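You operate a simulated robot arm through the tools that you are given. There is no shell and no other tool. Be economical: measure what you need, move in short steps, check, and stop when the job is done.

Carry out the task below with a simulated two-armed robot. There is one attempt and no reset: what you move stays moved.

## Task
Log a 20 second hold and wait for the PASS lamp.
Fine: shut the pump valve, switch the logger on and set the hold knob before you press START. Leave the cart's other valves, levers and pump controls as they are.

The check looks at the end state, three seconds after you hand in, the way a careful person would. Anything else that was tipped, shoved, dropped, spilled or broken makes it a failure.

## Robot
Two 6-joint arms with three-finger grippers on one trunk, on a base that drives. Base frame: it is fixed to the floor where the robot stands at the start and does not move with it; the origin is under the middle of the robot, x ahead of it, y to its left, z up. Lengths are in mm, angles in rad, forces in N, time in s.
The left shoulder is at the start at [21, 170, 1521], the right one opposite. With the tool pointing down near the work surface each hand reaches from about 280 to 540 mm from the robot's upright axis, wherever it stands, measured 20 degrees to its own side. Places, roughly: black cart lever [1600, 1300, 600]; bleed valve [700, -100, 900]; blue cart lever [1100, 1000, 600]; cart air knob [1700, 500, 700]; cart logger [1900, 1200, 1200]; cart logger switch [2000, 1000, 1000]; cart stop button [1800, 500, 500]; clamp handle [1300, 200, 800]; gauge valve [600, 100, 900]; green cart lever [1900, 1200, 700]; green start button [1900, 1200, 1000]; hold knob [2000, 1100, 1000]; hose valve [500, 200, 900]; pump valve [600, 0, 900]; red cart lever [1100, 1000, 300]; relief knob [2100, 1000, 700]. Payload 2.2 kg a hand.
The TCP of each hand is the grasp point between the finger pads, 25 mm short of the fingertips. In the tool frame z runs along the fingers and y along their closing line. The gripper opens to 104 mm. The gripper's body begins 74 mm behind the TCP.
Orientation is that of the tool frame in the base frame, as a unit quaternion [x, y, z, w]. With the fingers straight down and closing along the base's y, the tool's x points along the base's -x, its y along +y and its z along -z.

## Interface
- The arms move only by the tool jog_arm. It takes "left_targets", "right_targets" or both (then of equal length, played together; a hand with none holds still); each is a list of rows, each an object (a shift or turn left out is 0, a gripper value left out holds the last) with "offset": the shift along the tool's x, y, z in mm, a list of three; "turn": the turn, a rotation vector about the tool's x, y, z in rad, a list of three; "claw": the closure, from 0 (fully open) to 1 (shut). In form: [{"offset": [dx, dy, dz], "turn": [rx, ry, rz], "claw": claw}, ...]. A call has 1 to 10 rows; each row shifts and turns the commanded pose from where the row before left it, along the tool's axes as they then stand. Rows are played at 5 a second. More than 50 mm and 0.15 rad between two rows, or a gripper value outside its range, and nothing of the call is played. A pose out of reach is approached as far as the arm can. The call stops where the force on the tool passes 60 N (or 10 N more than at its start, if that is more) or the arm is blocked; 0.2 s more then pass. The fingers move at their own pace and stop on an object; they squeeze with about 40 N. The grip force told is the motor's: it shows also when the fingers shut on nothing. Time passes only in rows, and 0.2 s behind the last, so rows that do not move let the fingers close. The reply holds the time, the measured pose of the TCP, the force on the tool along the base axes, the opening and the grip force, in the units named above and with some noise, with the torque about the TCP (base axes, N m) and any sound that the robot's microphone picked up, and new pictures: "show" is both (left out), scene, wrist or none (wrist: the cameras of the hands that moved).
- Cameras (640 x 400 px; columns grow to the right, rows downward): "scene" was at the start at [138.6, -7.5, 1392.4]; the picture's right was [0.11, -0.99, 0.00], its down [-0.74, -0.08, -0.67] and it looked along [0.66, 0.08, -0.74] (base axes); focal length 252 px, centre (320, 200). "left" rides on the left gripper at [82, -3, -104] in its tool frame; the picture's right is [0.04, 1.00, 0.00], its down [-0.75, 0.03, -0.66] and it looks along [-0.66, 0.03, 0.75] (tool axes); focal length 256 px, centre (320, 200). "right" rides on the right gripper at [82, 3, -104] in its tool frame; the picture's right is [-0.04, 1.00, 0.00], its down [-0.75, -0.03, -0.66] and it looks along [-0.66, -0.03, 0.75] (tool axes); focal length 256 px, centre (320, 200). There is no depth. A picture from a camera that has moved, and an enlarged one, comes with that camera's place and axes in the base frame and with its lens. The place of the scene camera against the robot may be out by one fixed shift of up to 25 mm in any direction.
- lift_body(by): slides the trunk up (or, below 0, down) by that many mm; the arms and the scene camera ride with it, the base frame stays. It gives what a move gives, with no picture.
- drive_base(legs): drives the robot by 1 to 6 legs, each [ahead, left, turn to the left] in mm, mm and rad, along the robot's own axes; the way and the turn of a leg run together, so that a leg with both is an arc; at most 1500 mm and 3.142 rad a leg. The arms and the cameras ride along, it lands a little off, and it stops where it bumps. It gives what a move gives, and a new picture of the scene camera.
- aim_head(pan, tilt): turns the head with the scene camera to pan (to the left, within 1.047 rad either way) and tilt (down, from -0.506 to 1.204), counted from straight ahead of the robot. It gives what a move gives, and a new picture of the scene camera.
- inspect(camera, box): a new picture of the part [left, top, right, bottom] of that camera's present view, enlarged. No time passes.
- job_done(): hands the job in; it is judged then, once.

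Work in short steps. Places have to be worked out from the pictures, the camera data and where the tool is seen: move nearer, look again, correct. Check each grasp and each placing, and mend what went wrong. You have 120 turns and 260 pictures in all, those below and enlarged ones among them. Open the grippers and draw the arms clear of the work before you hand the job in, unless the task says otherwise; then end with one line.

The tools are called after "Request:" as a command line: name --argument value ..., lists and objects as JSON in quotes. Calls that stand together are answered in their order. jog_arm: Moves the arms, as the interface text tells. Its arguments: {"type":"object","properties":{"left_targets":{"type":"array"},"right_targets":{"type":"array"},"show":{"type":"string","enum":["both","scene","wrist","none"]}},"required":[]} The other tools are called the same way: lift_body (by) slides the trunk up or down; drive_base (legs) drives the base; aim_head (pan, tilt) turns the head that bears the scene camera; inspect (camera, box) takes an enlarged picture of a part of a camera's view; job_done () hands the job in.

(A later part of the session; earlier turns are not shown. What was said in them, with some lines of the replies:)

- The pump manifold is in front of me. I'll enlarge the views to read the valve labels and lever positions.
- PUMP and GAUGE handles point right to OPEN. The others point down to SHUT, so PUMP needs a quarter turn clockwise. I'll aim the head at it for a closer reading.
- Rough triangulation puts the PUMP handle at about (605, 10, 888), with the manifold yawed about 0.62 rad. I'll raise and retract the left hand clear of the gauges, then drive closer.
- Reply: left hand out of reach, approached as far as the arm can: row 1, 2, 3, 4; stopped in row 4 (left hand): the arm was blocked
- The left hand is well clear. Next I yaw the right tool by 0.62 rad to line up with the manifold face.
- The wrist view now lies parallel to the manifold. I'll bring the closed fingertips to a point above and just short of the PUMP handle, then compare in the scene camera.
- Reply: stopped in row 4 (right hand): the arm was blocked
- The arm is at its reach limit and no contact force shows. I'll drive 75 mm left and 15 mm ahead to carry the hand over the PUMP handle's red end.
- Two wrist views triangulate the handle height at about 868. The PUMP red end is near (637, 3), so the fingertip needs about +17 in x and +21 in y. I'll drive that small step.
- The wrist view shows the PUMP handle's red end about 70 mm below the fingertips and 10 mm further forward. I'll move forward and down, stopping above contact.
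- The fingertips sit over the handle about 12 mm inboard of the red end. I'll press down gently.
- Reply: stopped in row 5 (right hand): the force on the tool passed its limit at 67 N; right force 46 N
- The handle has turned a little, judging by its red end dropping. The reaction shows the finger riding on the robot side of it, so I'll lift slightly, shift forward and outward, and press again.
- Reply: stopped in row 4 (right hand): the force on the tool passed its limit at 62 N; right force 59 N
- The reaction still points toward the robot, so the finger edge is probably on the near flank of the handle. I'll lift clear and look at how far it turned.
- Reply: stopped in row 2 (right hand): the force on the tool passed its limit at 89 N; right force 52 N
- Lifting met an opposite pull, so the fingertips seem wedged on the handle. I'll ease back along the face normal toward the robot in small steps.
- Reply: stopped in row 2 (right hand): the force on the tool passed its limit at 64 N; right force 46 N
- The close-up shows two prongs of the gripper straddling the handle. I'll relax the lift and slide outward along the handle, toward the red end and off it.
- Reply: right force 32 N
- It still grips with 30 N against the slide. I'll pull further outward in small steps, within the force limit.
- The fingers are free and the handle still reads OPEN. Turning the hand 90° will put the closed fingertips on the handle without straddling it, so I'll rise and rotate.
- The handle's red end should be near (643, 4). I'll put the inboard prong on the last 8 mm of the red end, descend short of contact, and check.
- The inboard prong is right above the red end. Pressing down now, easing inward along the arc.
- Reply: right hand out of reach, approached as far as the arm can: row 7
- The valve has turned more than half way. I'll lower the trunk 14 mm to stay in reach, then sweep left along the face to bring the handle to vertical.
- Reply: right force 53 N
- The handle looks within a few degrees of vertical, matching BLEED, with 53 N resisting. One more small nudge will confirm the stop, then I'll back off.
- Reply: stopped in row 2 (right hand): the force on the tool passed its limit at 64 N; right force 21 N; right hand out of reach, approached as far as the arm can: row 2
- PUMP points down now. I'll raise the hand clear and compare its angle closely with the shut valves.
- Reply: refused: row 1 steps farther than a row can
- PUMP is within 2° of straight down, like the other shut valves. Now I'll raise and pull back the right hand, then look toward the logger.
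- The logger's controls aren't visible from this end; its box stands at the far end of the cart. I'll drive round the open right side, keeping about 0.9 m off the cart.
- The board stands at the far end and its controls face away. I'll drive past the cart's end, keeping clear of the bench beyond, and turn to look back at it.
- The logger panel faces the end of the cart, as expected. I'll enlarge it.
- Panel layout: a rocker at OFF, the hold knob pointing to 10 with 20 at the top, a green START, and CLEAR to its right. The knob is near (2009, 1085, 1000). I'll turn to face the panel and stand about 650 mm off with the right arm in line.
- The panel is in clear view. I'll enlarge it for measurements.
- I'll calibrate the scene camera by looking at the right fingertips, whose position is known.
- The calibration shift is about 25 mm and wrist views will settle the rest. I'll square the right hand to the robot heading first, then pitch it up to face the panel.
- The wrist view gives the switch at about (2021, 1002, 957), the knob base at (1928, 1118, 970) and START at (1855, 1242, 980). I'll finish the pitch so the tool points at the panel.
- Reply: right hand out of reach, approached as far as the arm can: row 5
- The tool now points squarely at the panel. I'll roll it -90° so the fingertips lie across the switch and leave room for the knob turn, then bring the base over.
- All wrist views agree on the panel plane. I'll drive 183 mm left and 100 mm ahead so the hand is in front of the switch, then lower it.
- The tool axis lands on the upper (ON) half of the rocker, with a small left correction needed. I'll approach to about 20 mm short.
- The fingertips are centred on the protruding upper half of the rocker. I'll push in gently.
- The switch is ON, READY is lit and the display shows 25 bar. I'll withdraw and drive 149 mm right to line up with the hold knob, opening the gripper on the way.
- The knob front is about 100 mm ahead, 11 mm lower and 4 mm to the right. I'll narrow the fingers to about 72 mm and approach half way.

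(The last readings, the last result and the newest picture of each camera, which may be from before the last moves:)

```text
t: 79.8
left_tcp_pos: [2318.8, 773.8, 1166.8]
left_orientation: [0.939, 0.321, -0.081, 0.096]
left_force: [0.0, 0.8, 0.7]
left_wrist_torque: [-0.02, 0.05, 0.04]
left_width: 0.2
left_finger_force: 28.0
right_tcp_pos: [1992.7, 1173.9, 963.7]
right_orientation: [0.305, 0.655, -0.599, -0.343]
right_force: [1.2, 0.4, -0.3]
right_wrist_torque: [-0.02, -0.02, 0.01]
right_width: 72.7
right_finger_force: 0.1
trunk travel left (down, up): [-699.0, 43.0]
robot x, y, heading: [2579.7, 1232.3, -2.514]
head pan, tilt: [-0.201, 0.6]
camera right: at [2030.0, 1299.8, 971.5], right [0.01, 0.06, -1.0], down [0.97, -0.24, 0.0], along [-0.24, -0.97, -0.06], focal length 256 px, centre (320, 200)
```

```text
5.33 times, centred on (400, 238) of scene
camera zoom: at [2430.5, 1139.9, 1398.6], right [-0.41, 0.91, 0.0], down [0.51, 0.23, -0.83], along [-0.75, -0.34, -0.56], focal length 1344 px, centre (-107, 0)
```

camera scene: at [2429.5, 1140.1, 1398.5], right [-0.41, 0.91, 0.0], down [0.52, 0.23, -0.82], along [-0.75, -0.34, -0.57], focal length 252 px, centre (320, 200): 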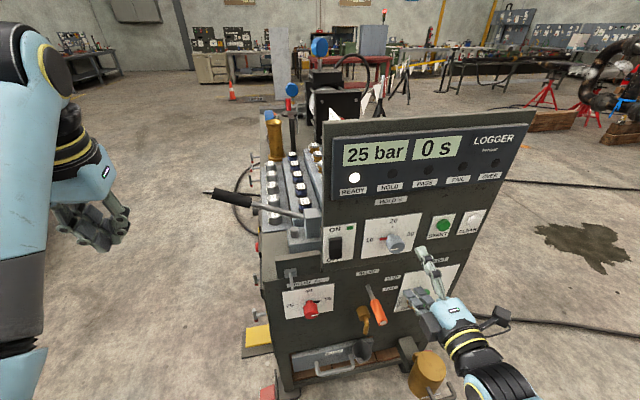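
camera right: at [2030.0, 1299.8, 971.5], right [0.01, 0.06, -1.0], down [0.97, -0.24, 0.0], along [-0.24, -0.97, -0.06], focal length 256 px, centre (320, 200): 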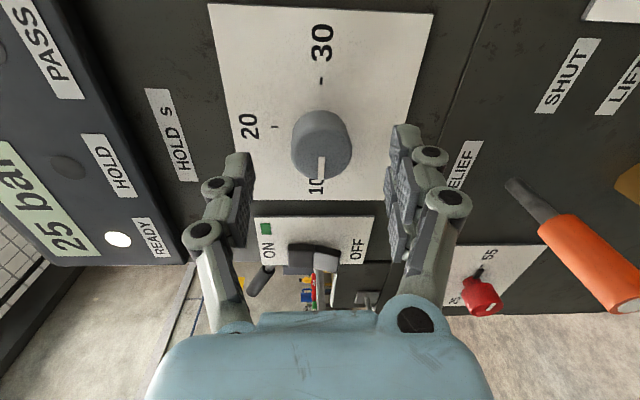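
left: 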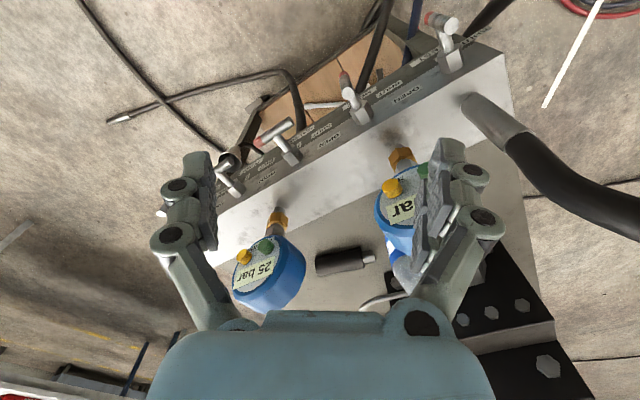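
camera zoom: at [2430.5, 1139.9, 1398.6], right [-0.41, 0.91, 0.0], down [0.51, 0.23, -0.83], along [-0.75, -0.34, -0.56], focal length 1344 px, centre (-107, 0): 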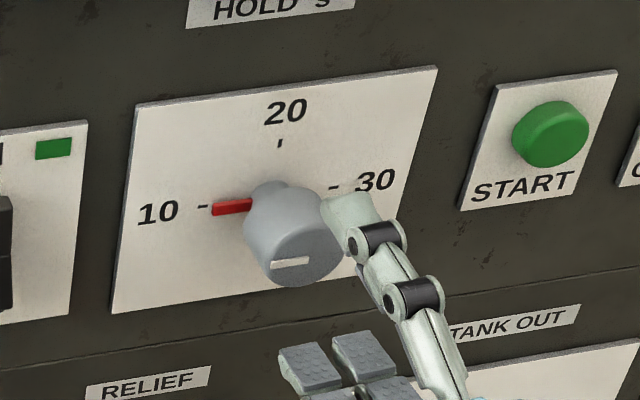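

The knob is slightly left of the tool axis, about 6 mm. I'll correct that and advance so the fingers straddle the knob.

Request:
jog_arm --right_targets '[{"offset": [-6, 0, 12]}, {"offset": [0, 0, 15]}, {}]' --show "wrist"

Request:
inspect --camera "scene" --box '[340, 200, 460, 275]'

```text
t: 80.6
left_tcp_pos: [2319.4, 774.6, 1166.4]
left_orientation: [0.939, 0.321, -0.08, 0.097]
left_force: [0.1, 0.2, 0.2]
left_wrist_torque: [0.01, -0.01, -0.03]
left_width: 0.0
left_finger_force: 28.5
right_tcp_pos: [1974.6, 1151.6, 961.4]
right_orientation: [0.305, 0.656, -0.599, -0.343]
right_force: [0.2, -0.6, -0.2]
right_wrist_torque: [0.05, 0.01, 0.02]
right_width: 73.0
right_finger_force: 0.0
trunk travel left (down, up): [-699.0, 43.0]
robot x, y, heading: [2576.4, 1234.3, -2.515]
head pan, tilt: [-0.201, 0.6]
camera right: at [2011.3, 1278.0, 969.6], right [0.01, 0.06, -1.0], down [0.97, -0.24, 0.0], along [-0.24, -0.97, -0.06], focal length 256 px, centre (320, 200)
```

right: 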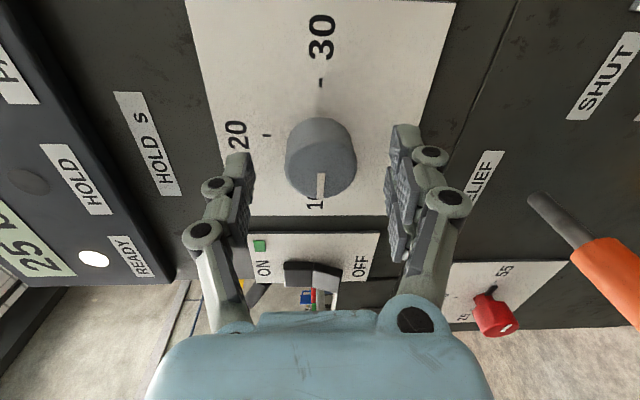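

```text
5.33 times, centred on (400, 238) of scene
camera zoom: at [2430.4, 1139.5, 1398.6], right [-0.41, 0.91, 0.0], down [0.51, 0.23, -0.83], along [-0.75, -0.34, -0.56], focal length 1344 px, centre (-107, 0)
```

zoom: 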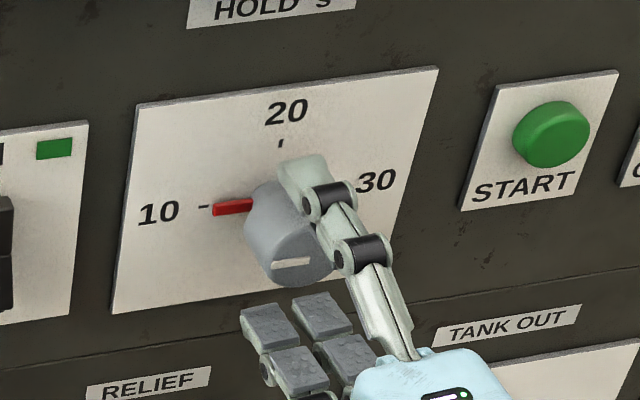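

The knob is centred between the fingers. I'll advance 18 mm and close on it.

Request:
jog_arm --right_targets '[{"offset": [0, 0, 9]}, {"offset": [0, 0, 9]}, {"claw": 1}, {}, {}, {}]' --show "wrist"

Request:
inspect --camera "scene" --box '[340, 200, 460, 275]'

```text
t: 82.0
left_tcp_pos: [2318.8, 774.1, 1166.8]
left_orientation: [0.939, 0.321, -0.081, 0.096]
left_force: [0.0, 0.8, 0.7]
left_wrist_torque: [0.01, -0.01, -0.01]
left_width: 0.0
left_finger_force: 27.7
right_tcp_pos: [1959.4, 1140.8, 960.9]
right_orientation: [0.305, 0.655, -0.6, -0.343]
right_force: [-1.6, 0.6, 3.4]
right_wrist_torque: [0.0, -0.06, 0.02]
right_width: 38.0
right_finger_force: 45.1
trunk travel left (down, up): [-699.0, 43.0]
robot x, y, heading: [2578.2, 1237.1, -2.514]
head pan, tilt: [-0.201, 0.6]
camera right: at [1996.5, 1267.3, 969.2], right [0.01, 0.06, -1.0], down [0.97, -0.24, 0.0], along [-0.24, -0.97, -0.06], focal length 256 px, centre (320, 200)
```

right: 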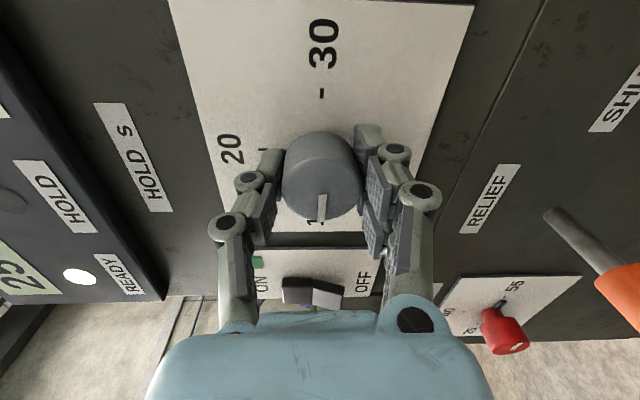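

```text
5.33 times, centred on (400, 238) of scene
camera zoom: at [2430.2, 1139.4, 1398.6], right [-0.41, 0.91, 0.0], down [0.52, 0.23, -0.82], along [-0.75, -0.34, -0.57], focal length 1344 px, centre (-107, 0)
```

zoom: 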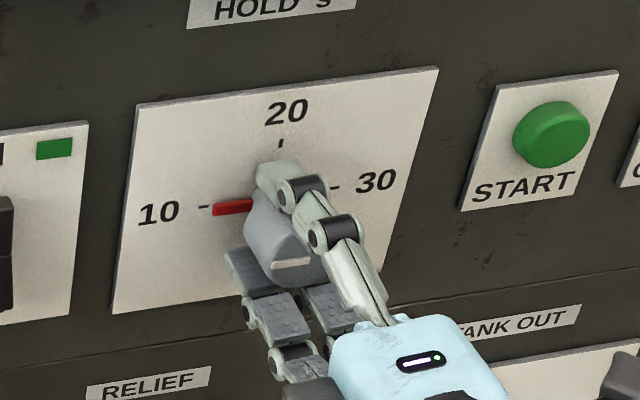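

The knob is firmly held at 38 mm. I'll rotate clockwise about half way and check.

Request:
jog_arm --right_targets '[{"turn": [0, 0, 0.13]}, {"turn": [0, 0, 0.13]}, {"turn": [0, 0, 0.13]}, {"turn": [0, 0, 0.13]}, {"turn": [0, 0, 0.13]}, {"turn": [0, 0, 0.13]}]' --show "none"

Request:
inspect --camera "scene" --box '[340, 200, 460, 275]'

```text
t: 83.4
left_tcp_pos: [2318.2, 773.4, 1167.4]
left_orientation: [0.939, 0.321, -0.081, 0.096]
left_force: [-0.7, -0.2, 0.2]
left_wrist_torque: [0.01, 0.0, -0.03]
left_width: 0.0
left_finger_force: 28.3
right_tcp_pos: [1959.2, 1140.5, 962.9]
right_orientation: [-0.531, -0.488, 0.687, 0.089]
right_force: [-9.3, 2.3, 15.1]
right_wrist_torque: [-0.13, 0.32, 0.52]
right_width: 37.9
right_finger_force: 45.6
trunk travel left (down, up): [-699.0, 43.0]
robot x, y, heading: [2578.7, 1232.0, -2.516]
head pan, tilt: [-0.201, 0.6]
```

```text
5.33 times, centred on (400, 238) of scene
camera zoom: at [2430.1, 1139.9, 1398.7], right [-0.41, 0.91, 0.0], down [0.52, 0.23, -0.83], along [-0.75, -0.34, -0.56], focal length 1344 px, centre (-107, 0)
```

zoom: 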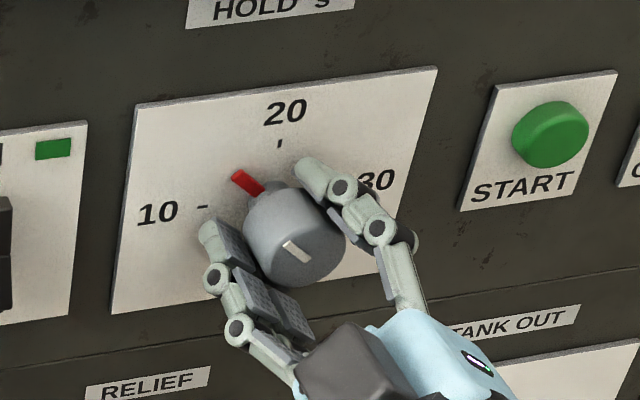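

The pointer turned with the hand to about 45°. I'll rotate the rest toward 20.

Request:
jog_arm --right_targets '[{"turn": [0, 0, 0.13]}, {"turn": [0, 0, 0.13]}, {"turn": [0, 0, 0.13]}, {"turn": [0, 0, 0.13]}, {"turn": [0, 0, 0.13]}, {"turn": [0, 0, 0.1]}]' --show "none"

Request:
inspect --camera "scene" --box '[340, 200, 460, 275]'

```text
t: 84.8
left_tcp_pos: [2317.3, 775.3, 1166.9]
left_orientation: [0.939, 0.321, -0.08, 0.098]
left_force: [-0.8, -0.1, -0.5]
left_wrist_torque: [0.0, 0.01, 0.0]
left_width: 0.2
left_finger_force: 28.7
right_tcp_pos: [1956.5, 1141.9, 962.1]
right_orientation: [0.673, 0.258, -0.672, 0.17]
right_force: [-22.8, 9.2, 21.0]
right_wrist_torque: [-0.39, 0.57, -0.06]
right_width: 37.9
right_finger_force: 45.1
trunk travel left (down, up): [-699.0, 43.0]
robot x, y, heading: [2575.1, 1228.9, -2.515]
head pan, tilt: [-0.201, 0.6]
```

```text
5.33 times, centred on (400, 238) of scene
camera zoom: at [2428.7, 1141.0, 1398.6], right [-0.41, 0.91, 0.0], down [0.52, 0.23, -0.82], along [-0.75, -0.34, -0.57], focal length 1344 px, centre (-107, 0)
```

zoom: 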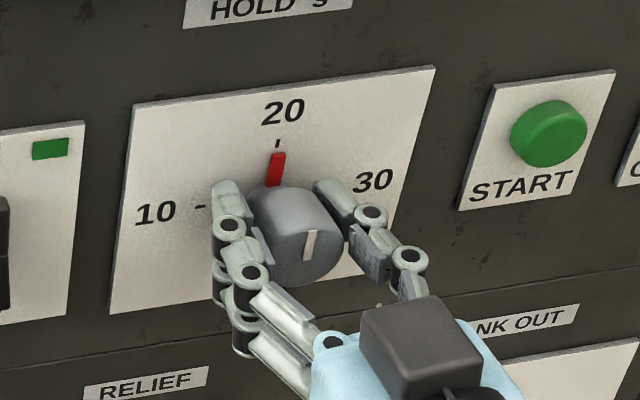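

The pointer sits on the 20 tick. I'll release, back straight off and verify.

Request:
jog_arm --right_targets '[{"claw": 0.35}, {}, {"offset": [0, 0, -15]}, {"offset": [0, 0, -35]}, {"offset": [0, 0, -45]}, {"offset": [0, 0, -20], "claw": 1}, {}]' --show "none"

Request:
inspect --camera "scene" --box '[340, 200, 500, 300]'

Request:
inspect --camera "right" --box '[0, 0, 640, 400]'

```text
t: 86.4
left_tcp_pos: [2318.2, 772.9, 1167.7]
left_orientation: [0.939, 0.32, -0.081, 0.097]
left_force: [0.2, 0.5, -0.5]
left_wrist_torque: [-0.01, 0.0, 0.02]
left_width: 0.0
left_finger_force: 28.4
right_tcp_pos: [2054.1, 1207.4, 965.7]
right_orientation: [0.674, 0.262, -0.67, 0.167]
right_force: [-0.5, 0.1, -0.2]
right_wrist_torque: [0.04, -0.03, 0.01]
right_width: 0.0
right_finger_force: 8.9
trunk travel left (down, up): [-699.0, 43.0]
robot x, y, heading: [2575.5, 1233.5, -2.519]
head pan, tilt: [-0.201, 0.6]
```

```text
4.00 times, centred on (420, 250) of scene
camera zoom: at [2429.9, 1139.3, 1398.5], right [-0.41, 0.91, 0.0], down [0.52, 0.23, -0.82], along [-0.75, -0.34, -0.57], focal length 1008 px, centre (-80, 0)
```

zoom: 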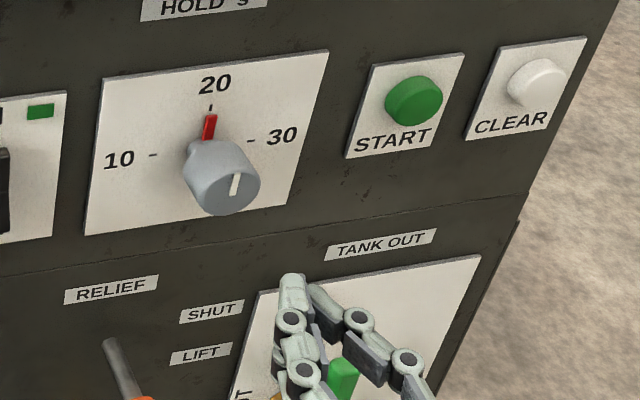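

```text
1.00 times, centred on (320, 200) of right (not enlarged: the box is as wide or as high as the picture)
camera zoom: at [2137.5, 1275.5, 889.5], right [0.58, -0.81, -0.08], down [0.54, 0.31, 0.78], along [-0.61, -0.5, 0.62], focal length 256 px, centre (320, 200)
```

zoom: 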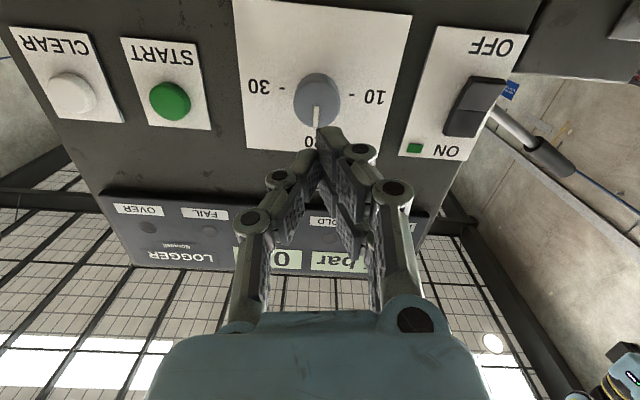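

The knob reads 20. START is at about (1855, 1240, 978), 143 mm to the right. I'll drive there with the fingers closed and clear of the panel.

Request:
drive_base --legs '[[0, -143, 0]]'

Request:
jog_arm --right_targets '[{"offset": [-15, 0, 0]}, {}]' --show "wrist"

```text
t: 87.8
left_tcp_pos: [2232.6, 893.4, 1168.2]
left_orientation: [0.939, 0.319, -0.081, 0.096]
left_force: [0.6, 0.1, 0.0]
left_wrist_torque: [-0.02, -0.01, 0.01]
left_width: 0.0
left_finger_force: 27.7
right_tcp_pos: [1968.0, 1326.7, 966.0]
right_orientation: [0.675, 0.259, -0.67, 0.168]
right_force: [-0.3, 0.0, 0.3]
right_wrist_torque: [0.02, 0.02, 0.05]
right_width: 0.1
right_finger_force: 28.8
trunk travel left (down, up): [-699.0, 43.0]
robot x, y, heading: [2496.3, 1350.1, -2.523]
head pan, tilt: [-0.201, 0.6]
camera scene: at [2344.9, 1257.7, 1398.5], right [-0.41, 0.91, 0.0], down [0.52, 0.23, -0.82], along [-0.75, -0.34, -0.57], focal length 252 px, centre (320, 200)
```

scene: 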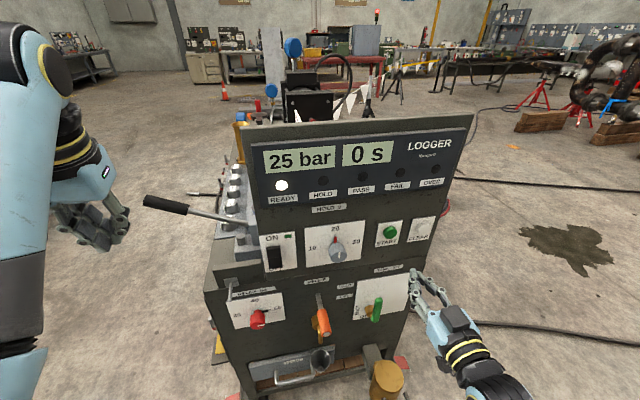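

```text
t: 88.4
left_tcp_pos: [2231.5, 892.3, 1167.5]
left_orientation: [0.939, 0.319, -0.08, 0.098]
left_force: [-0.3, -0.2, 0.4]
left_wrist_torque: [0.01, -0.02, 0.02]
left_width: 0.0
left_finger_force: 28.7
right_tcp_pos: [1970.2, 1324.2, 980.8]
right_orientation: [0.675, 0.26, -0.67, 0.166]
right_force: [-0.5, 0.7, -0.1]
right_wrist_torque: [0.01, 0.01, 0.02]
right_width: 0.0
right_finger_force: 29.0
trunk travel left (down, up): [-699.0, 43.0]
robot x, y, heading: [2494.3, 1353.7, -2.518]
head pan, tilt: [-0.201, 0.6]
camera right: at [2053.1, 1392.9, 904.1], right [0.58, -0.81, -0.08], down [0.54, 0.31, 0.78], along [-0.61, -0.5, 0.62], focal length 256 px, centre (320, 200)
```

right: 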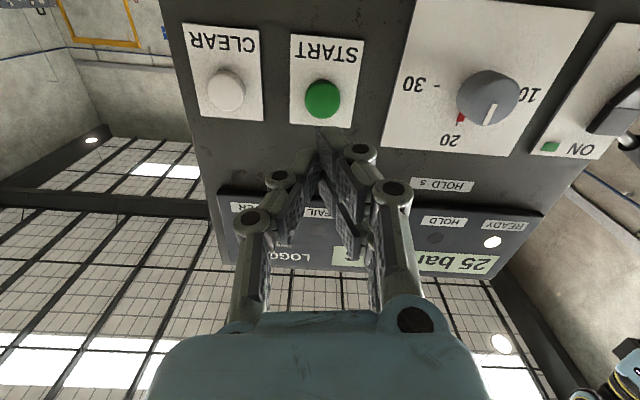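

START lies on the tool axis, needing about 5 mm up. I'll approach to about 17 mm short of the button.

Request:
jog_arm --right_targets '[{"offset": [-5, 0, 35]}, {"offset": [0, 0, 35]}, {"offset": [0, 0, 28]}]' --show "wrist"

Request:
inspect --camera "scene" --box '[340, 200, 460, 275]'

```text
t: 89.2
left_tcp_pos: [2232.4, 891.1, 1166.5]
left_orientation: [0.939, 0.319, -0.081, 0.097]
left_force: [0.0, -0.4, -0.3]
left_wrist_torque: [0.0, -0.05, -0.02]
left_width: 0.2
left_finger_force: 27.8
right_tcp_pos: [1888.6, 1265.1, 982.0]
right_orientation: [0.675, 0.26, -0.67, 0.167]
right_force: [-0.7, -0.4, 0.0]
right_wrist_torque: [-0.03, 0.02, 0.0]
right_width: 0.0
right_finger_force: 28.5
trunk travel left (down, up): [-699.0, 43.0]
robot x, y, heading: [2491.3, 1353.4, -2.523]
head pan, tilt: [-0.201, 0.6]
camera right: at [1973.4, 1333.1, 905.4], right [0.58, -0.81, -0.08], down [0.54, 0.3, 0.78], along [-0.61, -0.5, 0.62], focal length 256 px, centre (320, 200)
```

right: 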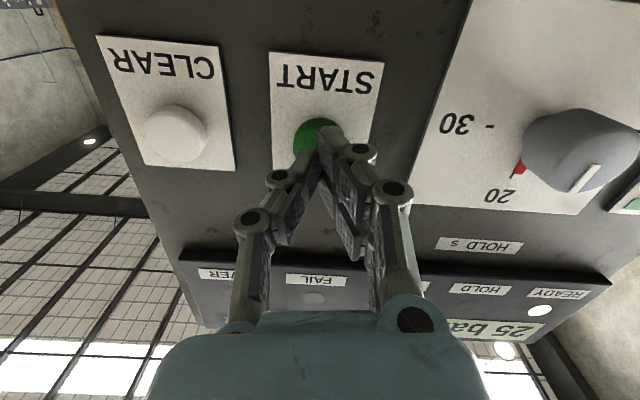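

```text
5.33 times, centred on (400, 238) of scene
camera zoom: at [2344.8, 1256.3, 1398.4], right [-0.41, 0.91, 0.0], down [0.52, 0.23, -0.82], along [-0.75, -0.34, -0.57], focal length 1344 px, centre (-107, 0)
```

zoom: 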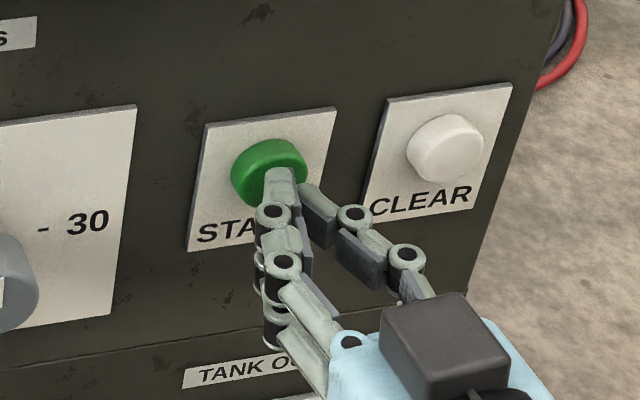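

The fingertips are centred in front of START and well clear of CLEAR. Pressing in now with small steps.

Request:
jog_arm --right_targets '[{"offset": [0, 0, 7]}, {"offset": [0, 0, 6]}, {"offset": [0, 0, 5]}, {"offset": [0, 0, 4]}]' --show "none"

Request:
inspect --camera "scene" --box '[240, 120, 480, 270]'

```text
t: 90.2
left_tcp_pos: [2233.6, 892.9, 1166.2]
left_orientation: [0.939, 0.319, -0.081, 0.096]
left_force: [-0.3, 0.4, -0.8]
left_wrist_torque: [-0.03, 0.0, 0.02]
left_width: 0.0
left_finger_force: 28.3
right_tcp_pos: [1872.6, 1255.3, 980.6]
right_orientation: [0.675, 0.261, -0.67, 0.168]
right_force: [7.3, 3.6, -1.8]
right_wrist_torque: [-0.03, 0.09, 0.08]
right_width: 5.9
right_finger_force: 28.6
trunk travel left (down, up): [-699.0, 43.0]
robot x, y, heading: [2496.5, 1354.4, -2.521]
head pan, tilt: [-0.201, 0.6]
heard: click
```

```text
2.67 times, centred on (360, 195) of scene
camera zoom: at [2346.9, 1257.9, 1398.7], right [-0.41, 0.91, 0.0], down [0.52, 0.23, -0.83], along [-0.75, -0.34, -0.56], focal length 672 px, centre (213, 213)
```

zoom: 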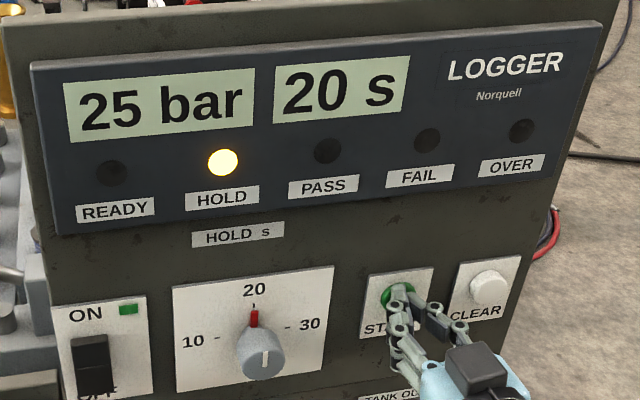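

The hold has started, showing 25 bar with 20 s counting. I'll withdraw the hand and let time pass without touching anything.

Request:
jog_arm --right_targets '[{"offset": [0, 0, -20]}, {"offset": [0, 0, -40]}, {"offset": [0, 0, -40]}, {}, {}, {}, {}, {}, {}, {}]' --show "none"

Request:
drive_base --legs '[[-150, 0, 0]]'

Request:
jog_arm --right_targets '[{}, {}, {}, {}, {}, {}, {}, {}, {}, {"claw": 0}]' --left_targets '[{}, {}, {}, {}, {}, {}, {}, {}, {}, {"claw": 0}]' --show "none"

Request:
jog_arm --right_targets '[{}, {}, {}, {}, {}, {}, {}, {}, {}, {}]' --show "none"

Request:
jog_arm --right_targets '[{}, {}, {}, {}, {}, {}, {}, {}, {}, {}]' --show "none"

Request:
jog_arm --right_targets '[{}, {}, {}, {}, {}, {}, {}, {}, {}, {}]' --show "scene"

```text
t: 92.4
left_tcp_pos: [2232.8, 891.6, 1167.1]
left_orientation: [0.939, 0.32, -0.081, 0.097]
left_force: [-0.3, 0.3, -0.1]
left_wrist_torque: [-0.01, -0.01, -0.02]
left_width: 0.0
left_finger_force: 28.1
right_tcp_pos: [1951.2, 1312.2, 986.5]
right_orientation: [0.675, 0.261, -0.67, 0.167]
right_force: [-0.2, 0.9, 0.7]
right_wrist_torque: [0.0, 0.01, 0.01]
right_width: 0.0
right_finger_force: 28.5
trunk travel left (down, up): [-699.0, 43.0]
robot x, y, heading: [2493.0, 1350.8, -2.522]
head pan, tilt: [-0.201, 0.6]
```

```text
t: 93.8
left_tcp_pos: [2354.8, 978.7, 1166.9]
left_orientation: [0.939, 0.32, -0.081, 0.097]
left_force: [-0.5, -0.1, 0.2]
left_wrist_torque: [-0.04, 0.05, 0.01]
left_width: 0.1
left_finger_force: 28.5
right_tcp_pos: [2071.7, 1397.8, 986.5]
right_orientation: [0.674, 0.261, -0.67, 0.167]
right_force: [0.3, -0.4, 1.1]
right_wrist_torque: [0.01, -0.01, 0.0]
right_width: 0.3
right_finger_force: 28.3
trunk travel left (down, up): [-699.0, 43.0]
robot x, y, heading: [2613.3, 1437.8, -2.518]
head pan, tilt: [-0.201, 0.6]
camera scene: at [2466.4, 1343.7, 1398.6], right [-0.41, 0.91, 0.0], down [0.52, 0.23, -0.83], along [-0.75, -0.34, -0.56], focal length 252 px, centre (320, 200)
```

scene: 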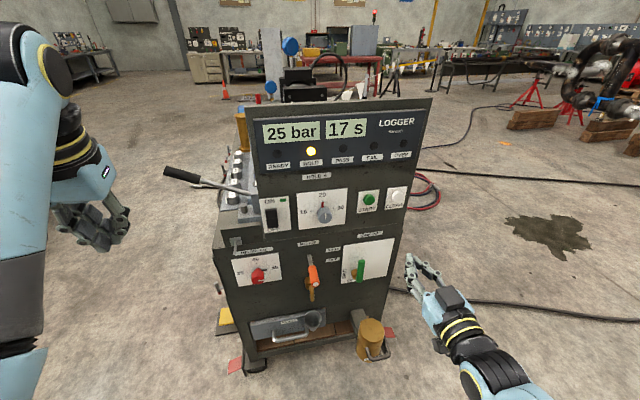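

```text
t: 96.0
left_tcp_pos: [2352.9, 977.0, 1167.4]
left_orientation: [0.939, 0.32, -0.081, 0.097]
left_force: [-0.2, 0.1, -0.4]
left_wrist_torque: [-0.02, -0.01, 0.02]
left_width: 49.0
left_finger_force: 0.1
right_tcp_pos: [2071.3, 1397.9, 986.7]
right_orientation: [0.675, 0.26, -0.67, 0.166]
right_force: [-0.3, -0.4, 0.3]
right_wrist_torque: [0.0, 0.0, 0.0]
right_width: 48.5
right_finger_force: 0.1
trunk travel left (down, up): [-699.0, 43.0]
robot x, y, heading: [2614.5, 1435.6, -2.525]
head pan, tilt: [-0.201, 0.6]
```

```text
t: 98.2
left_tcp_pos: [2353.6, 976.9, 1166.5]
left_orientation: [0.939, 0.32, -0.081, 0.097]
left_force: [-0.3, 0.2, 0.4]
left_wrist_torque: [0.02, 0.0, -0.01]
left_width: 103.9
left_finger_force: 0.0
right_tcp_pos: [2070.2, 1396.8, 988.0]
right_orientation: [0.675, 0.261, -0.67, 0.166]
right_force: [-0.1, -0.3, -0.4]
right_wrist_torque: [-0.02, 0.02, 0.03]
right_width: 104.0
right_finger_force: 0.1
trunk travel left (down, up): [-699.0, 43.0]
robot x, y, heading: [2611.4, 1436.6, -2.52]
head pan, tilt: [-0.201, 0.6]
```

```text
t: 100.3
left_tcp_pos: [2353.1, 977.0, 1166.8]
left_orientation: [0.939, 0.319, -0.081, 0.096]
left_force: [-0.1, 0.5, -0.6]
left_wrist_torque: [0.03, -0.02, -0.03]
left_width: 104.0
left_finger_force: 0.1
right_tcp_pos: [2071.3, 1398.0, 987.2]
right_orientation: [0.675, 0.26, -0.67, 0.167]
right_force: [0.2, 0.4, -0.8]
right_wrist_torque: [0.04, -0.02, 0.01]
right_width: 104.2
right_finger_force: 0.0
trunk travel left (down, up): [-699.0, 43.0]
robot x, y, heading: [2615.8, 1434.3, -2.52]
head pan, tilt: [-0.201, 0.6]
```

```text
t: 102.5
left_tcp_pos: [2353.2, 978.2, 1166.9]
left_orientation: [0.939, 0.32, -0.081, 0.097]
left_force: [0.6, 0.4, 0.9]
left_wrist_torque: [-0.01, -0.01, 0.01]
left_width: 104.1
left_finger_force: 0.0
right_tcp_pos: [2070.7, 1397.6, 987.6]
right_orientation: [0.675, 0.261, -0.67, 0.166]
right_force: [-0.2, 0.4, 0.2]
right_wrist_torque: [-0.01, -0.03, -0.01]
right_width: 103.9
right_finger_force: 0.1
trunk travel left (down, up): [-699.0, 43.0]
robot x, y, heading: [2612.8, 1436.7, -2.524]
head pan, tilt: [-0.201, 0.6]
camera scene: at [2465.6, 1343.1, 1398.5], right [-0.41, 0.91, 0.0], down [0.52, 0.23, -0.82], along [-0.75, -0.34, -0.57], focal length 252 px, centre (320, 200)
```

scene: 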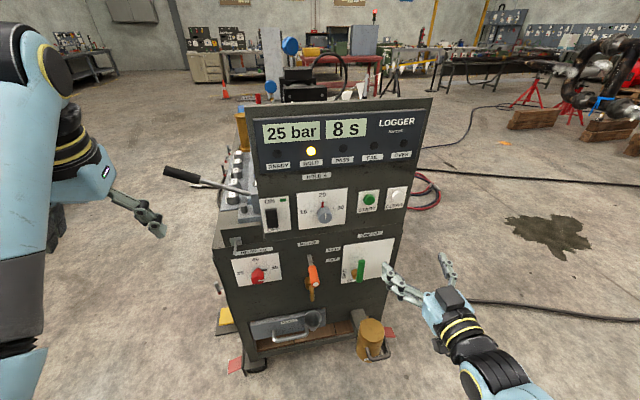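

The pressure holds at 25 bar with 8 s left. I'll keep waiting.

Request:
jog_arm --right_targets '[{}, {}, {}, {}, {}, {}, {}, {}, {}, {}]' --show "none"

Request:
jog_arm --right_targets '[{}, {}, {}, {}, {}, {}, {}, {}, {}, {}]' --show "none"

Request:
jog_arm --right_targets '[{}, {}, {}, {}, {}, {}, {}, {}, {}, {}]' --show "none"

Request:
jog_arm --right_targets '[{}, {}, {}, {}, {}, {}, {}, {}, {}, {}]' --show "none"

Request:
inspect --camera "scene" --box '[220, 90, 460, 240]'

```text
t: 104.8
left_tcp_pos: [2352.7, 977.8, 1166.5]
left_orientation: [0.939, 0.32, -0.081, 0.096]
left_force: [-0.1, 0.4, -0.4]
left_wrist_torque: [-0.03, 0.0, 0.02]
left_width: 104.0
left_finger_force: 0.1
right_tcp_pos: [2071.0, 1398.1, 987.7]
right_orientation: [0.675, 0.261, -0.67, 0.166]
right_force: [-0.3, -0.2, -0.1]
right_wrist_torque: [0.0, 0.01, -0.02]
right_width: 104.0
right_finger_force: 0.0
trunk travel left (down, up): [-699.0, 43.0]
robot x, y, heading: [2612.6, 1437.9, -2.522]
head pan, tilt: [-0.201, 0.6]
```

```text
t: 107.0
left_tcp_pos: [2352.8, 978.1, 1167.5]
left_orientation: [0.939, 0.32, -0.081, 0.097]
left_force: [0.3, 0.7, 0.1]
left_wrist_torque: [0.01, 0.01, 0.02]
left_width: 103.9
left_finger_force: 0.0
right_tcp_pos: [2070.3, 1398.1, 987.7]
right_orientation: [0.674, 0.261, -0.67, 0.168]
right_force: [0.1, 0.3, -0.6]
right_wrist_torque: [-0.03, 0.03, 0.03]
right_width: 104.3
right_finger_force: 0.1
trunk travel left (down, up): [-699.0, 43.0]
robot x, y, heading: [2615.2, 1435.4, -2.519]
head pan, tilt: [-0.201, 0.6]
```

```text
t: 109.2
left_tcp_pos: [2352.8, 978.8, 1167.4]
left_orientation: [0.939, 0.32, -0.081, 0.097]
left_force: [-0.5, 0.3, -0.6]
left_wrist_torque: [-0.03, 0.0, -0.03]
left_width: 103.9
left_finger_force: 0.0
right_tcp_pos: [2070.7, 1398.9, 987.4]
right_orientation: [0.674, 0.262, -0.67, 0.168]
right_force: [0.0, 0.5, -0.3]
right_wrist_torque: [0.0, 0.06, 0.03]
right_width: 104.1
right_finger_force: 0.1
trunk travel left (down, up): [-699.0, 43.0]
robot x, y, heading: [2612.3, 1438.2, -2.518]
head pan, tilt: [-0.201, 0.6]
```

```text
t: 111.3
left_tcp_pos: [2353.2, 977.3, 1167.7]
left_orientation: [0.939, 0.32, -0.081, 0.097]
left_force: [0.6, 0.2, -0.6]
left_wrist_torque: [0.0, -0.01, 0.02]
left_width: 103.8
left_finger_force: 0.1
right_tcp_pos: [2071.4, 1399.0, 986.8]
right_orientation: [0.675, 0.261, -0.67, 0.167]
right_force: [0.8, -0.2, 0.3]
right_wrist_torque: [-0.02, 0.02, 0.01]
right_width: 104.0
right_finger_force: 0.0
trunk travel left (down, up): [-699.0, 43.0]
robot x, y, heading: [2611.7, 1436.2, -2.523]
head pan, tilt: [-0.201, 0.6]
```

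```text
2.67 times, centred on (340, 165) of scene
camera zoom: at [2465.6, 1343.1, 1398.5], right [-0.41, 0.91, 0.0], down [0.52, 0.23, -0.82], along [-0.75, -0.34, -0.57], focal length 672 px, centre (267, 293)
```

zoom: 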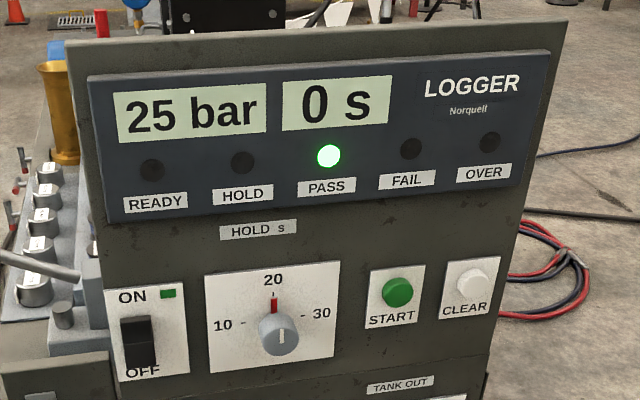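

The PASS lamp is lit after the full 20 s hold. The grippers are open and both arms are clear of the cart, so I'm handing in.

Request:
job_done

```text
The job is handed in.
```

The 20 second hold is logged and the PASS lamp is lit at 25 bar. The pump valve is shut, the logger is on, the hold knob is at 20, and I left the other valves, levers and pump controls alone.
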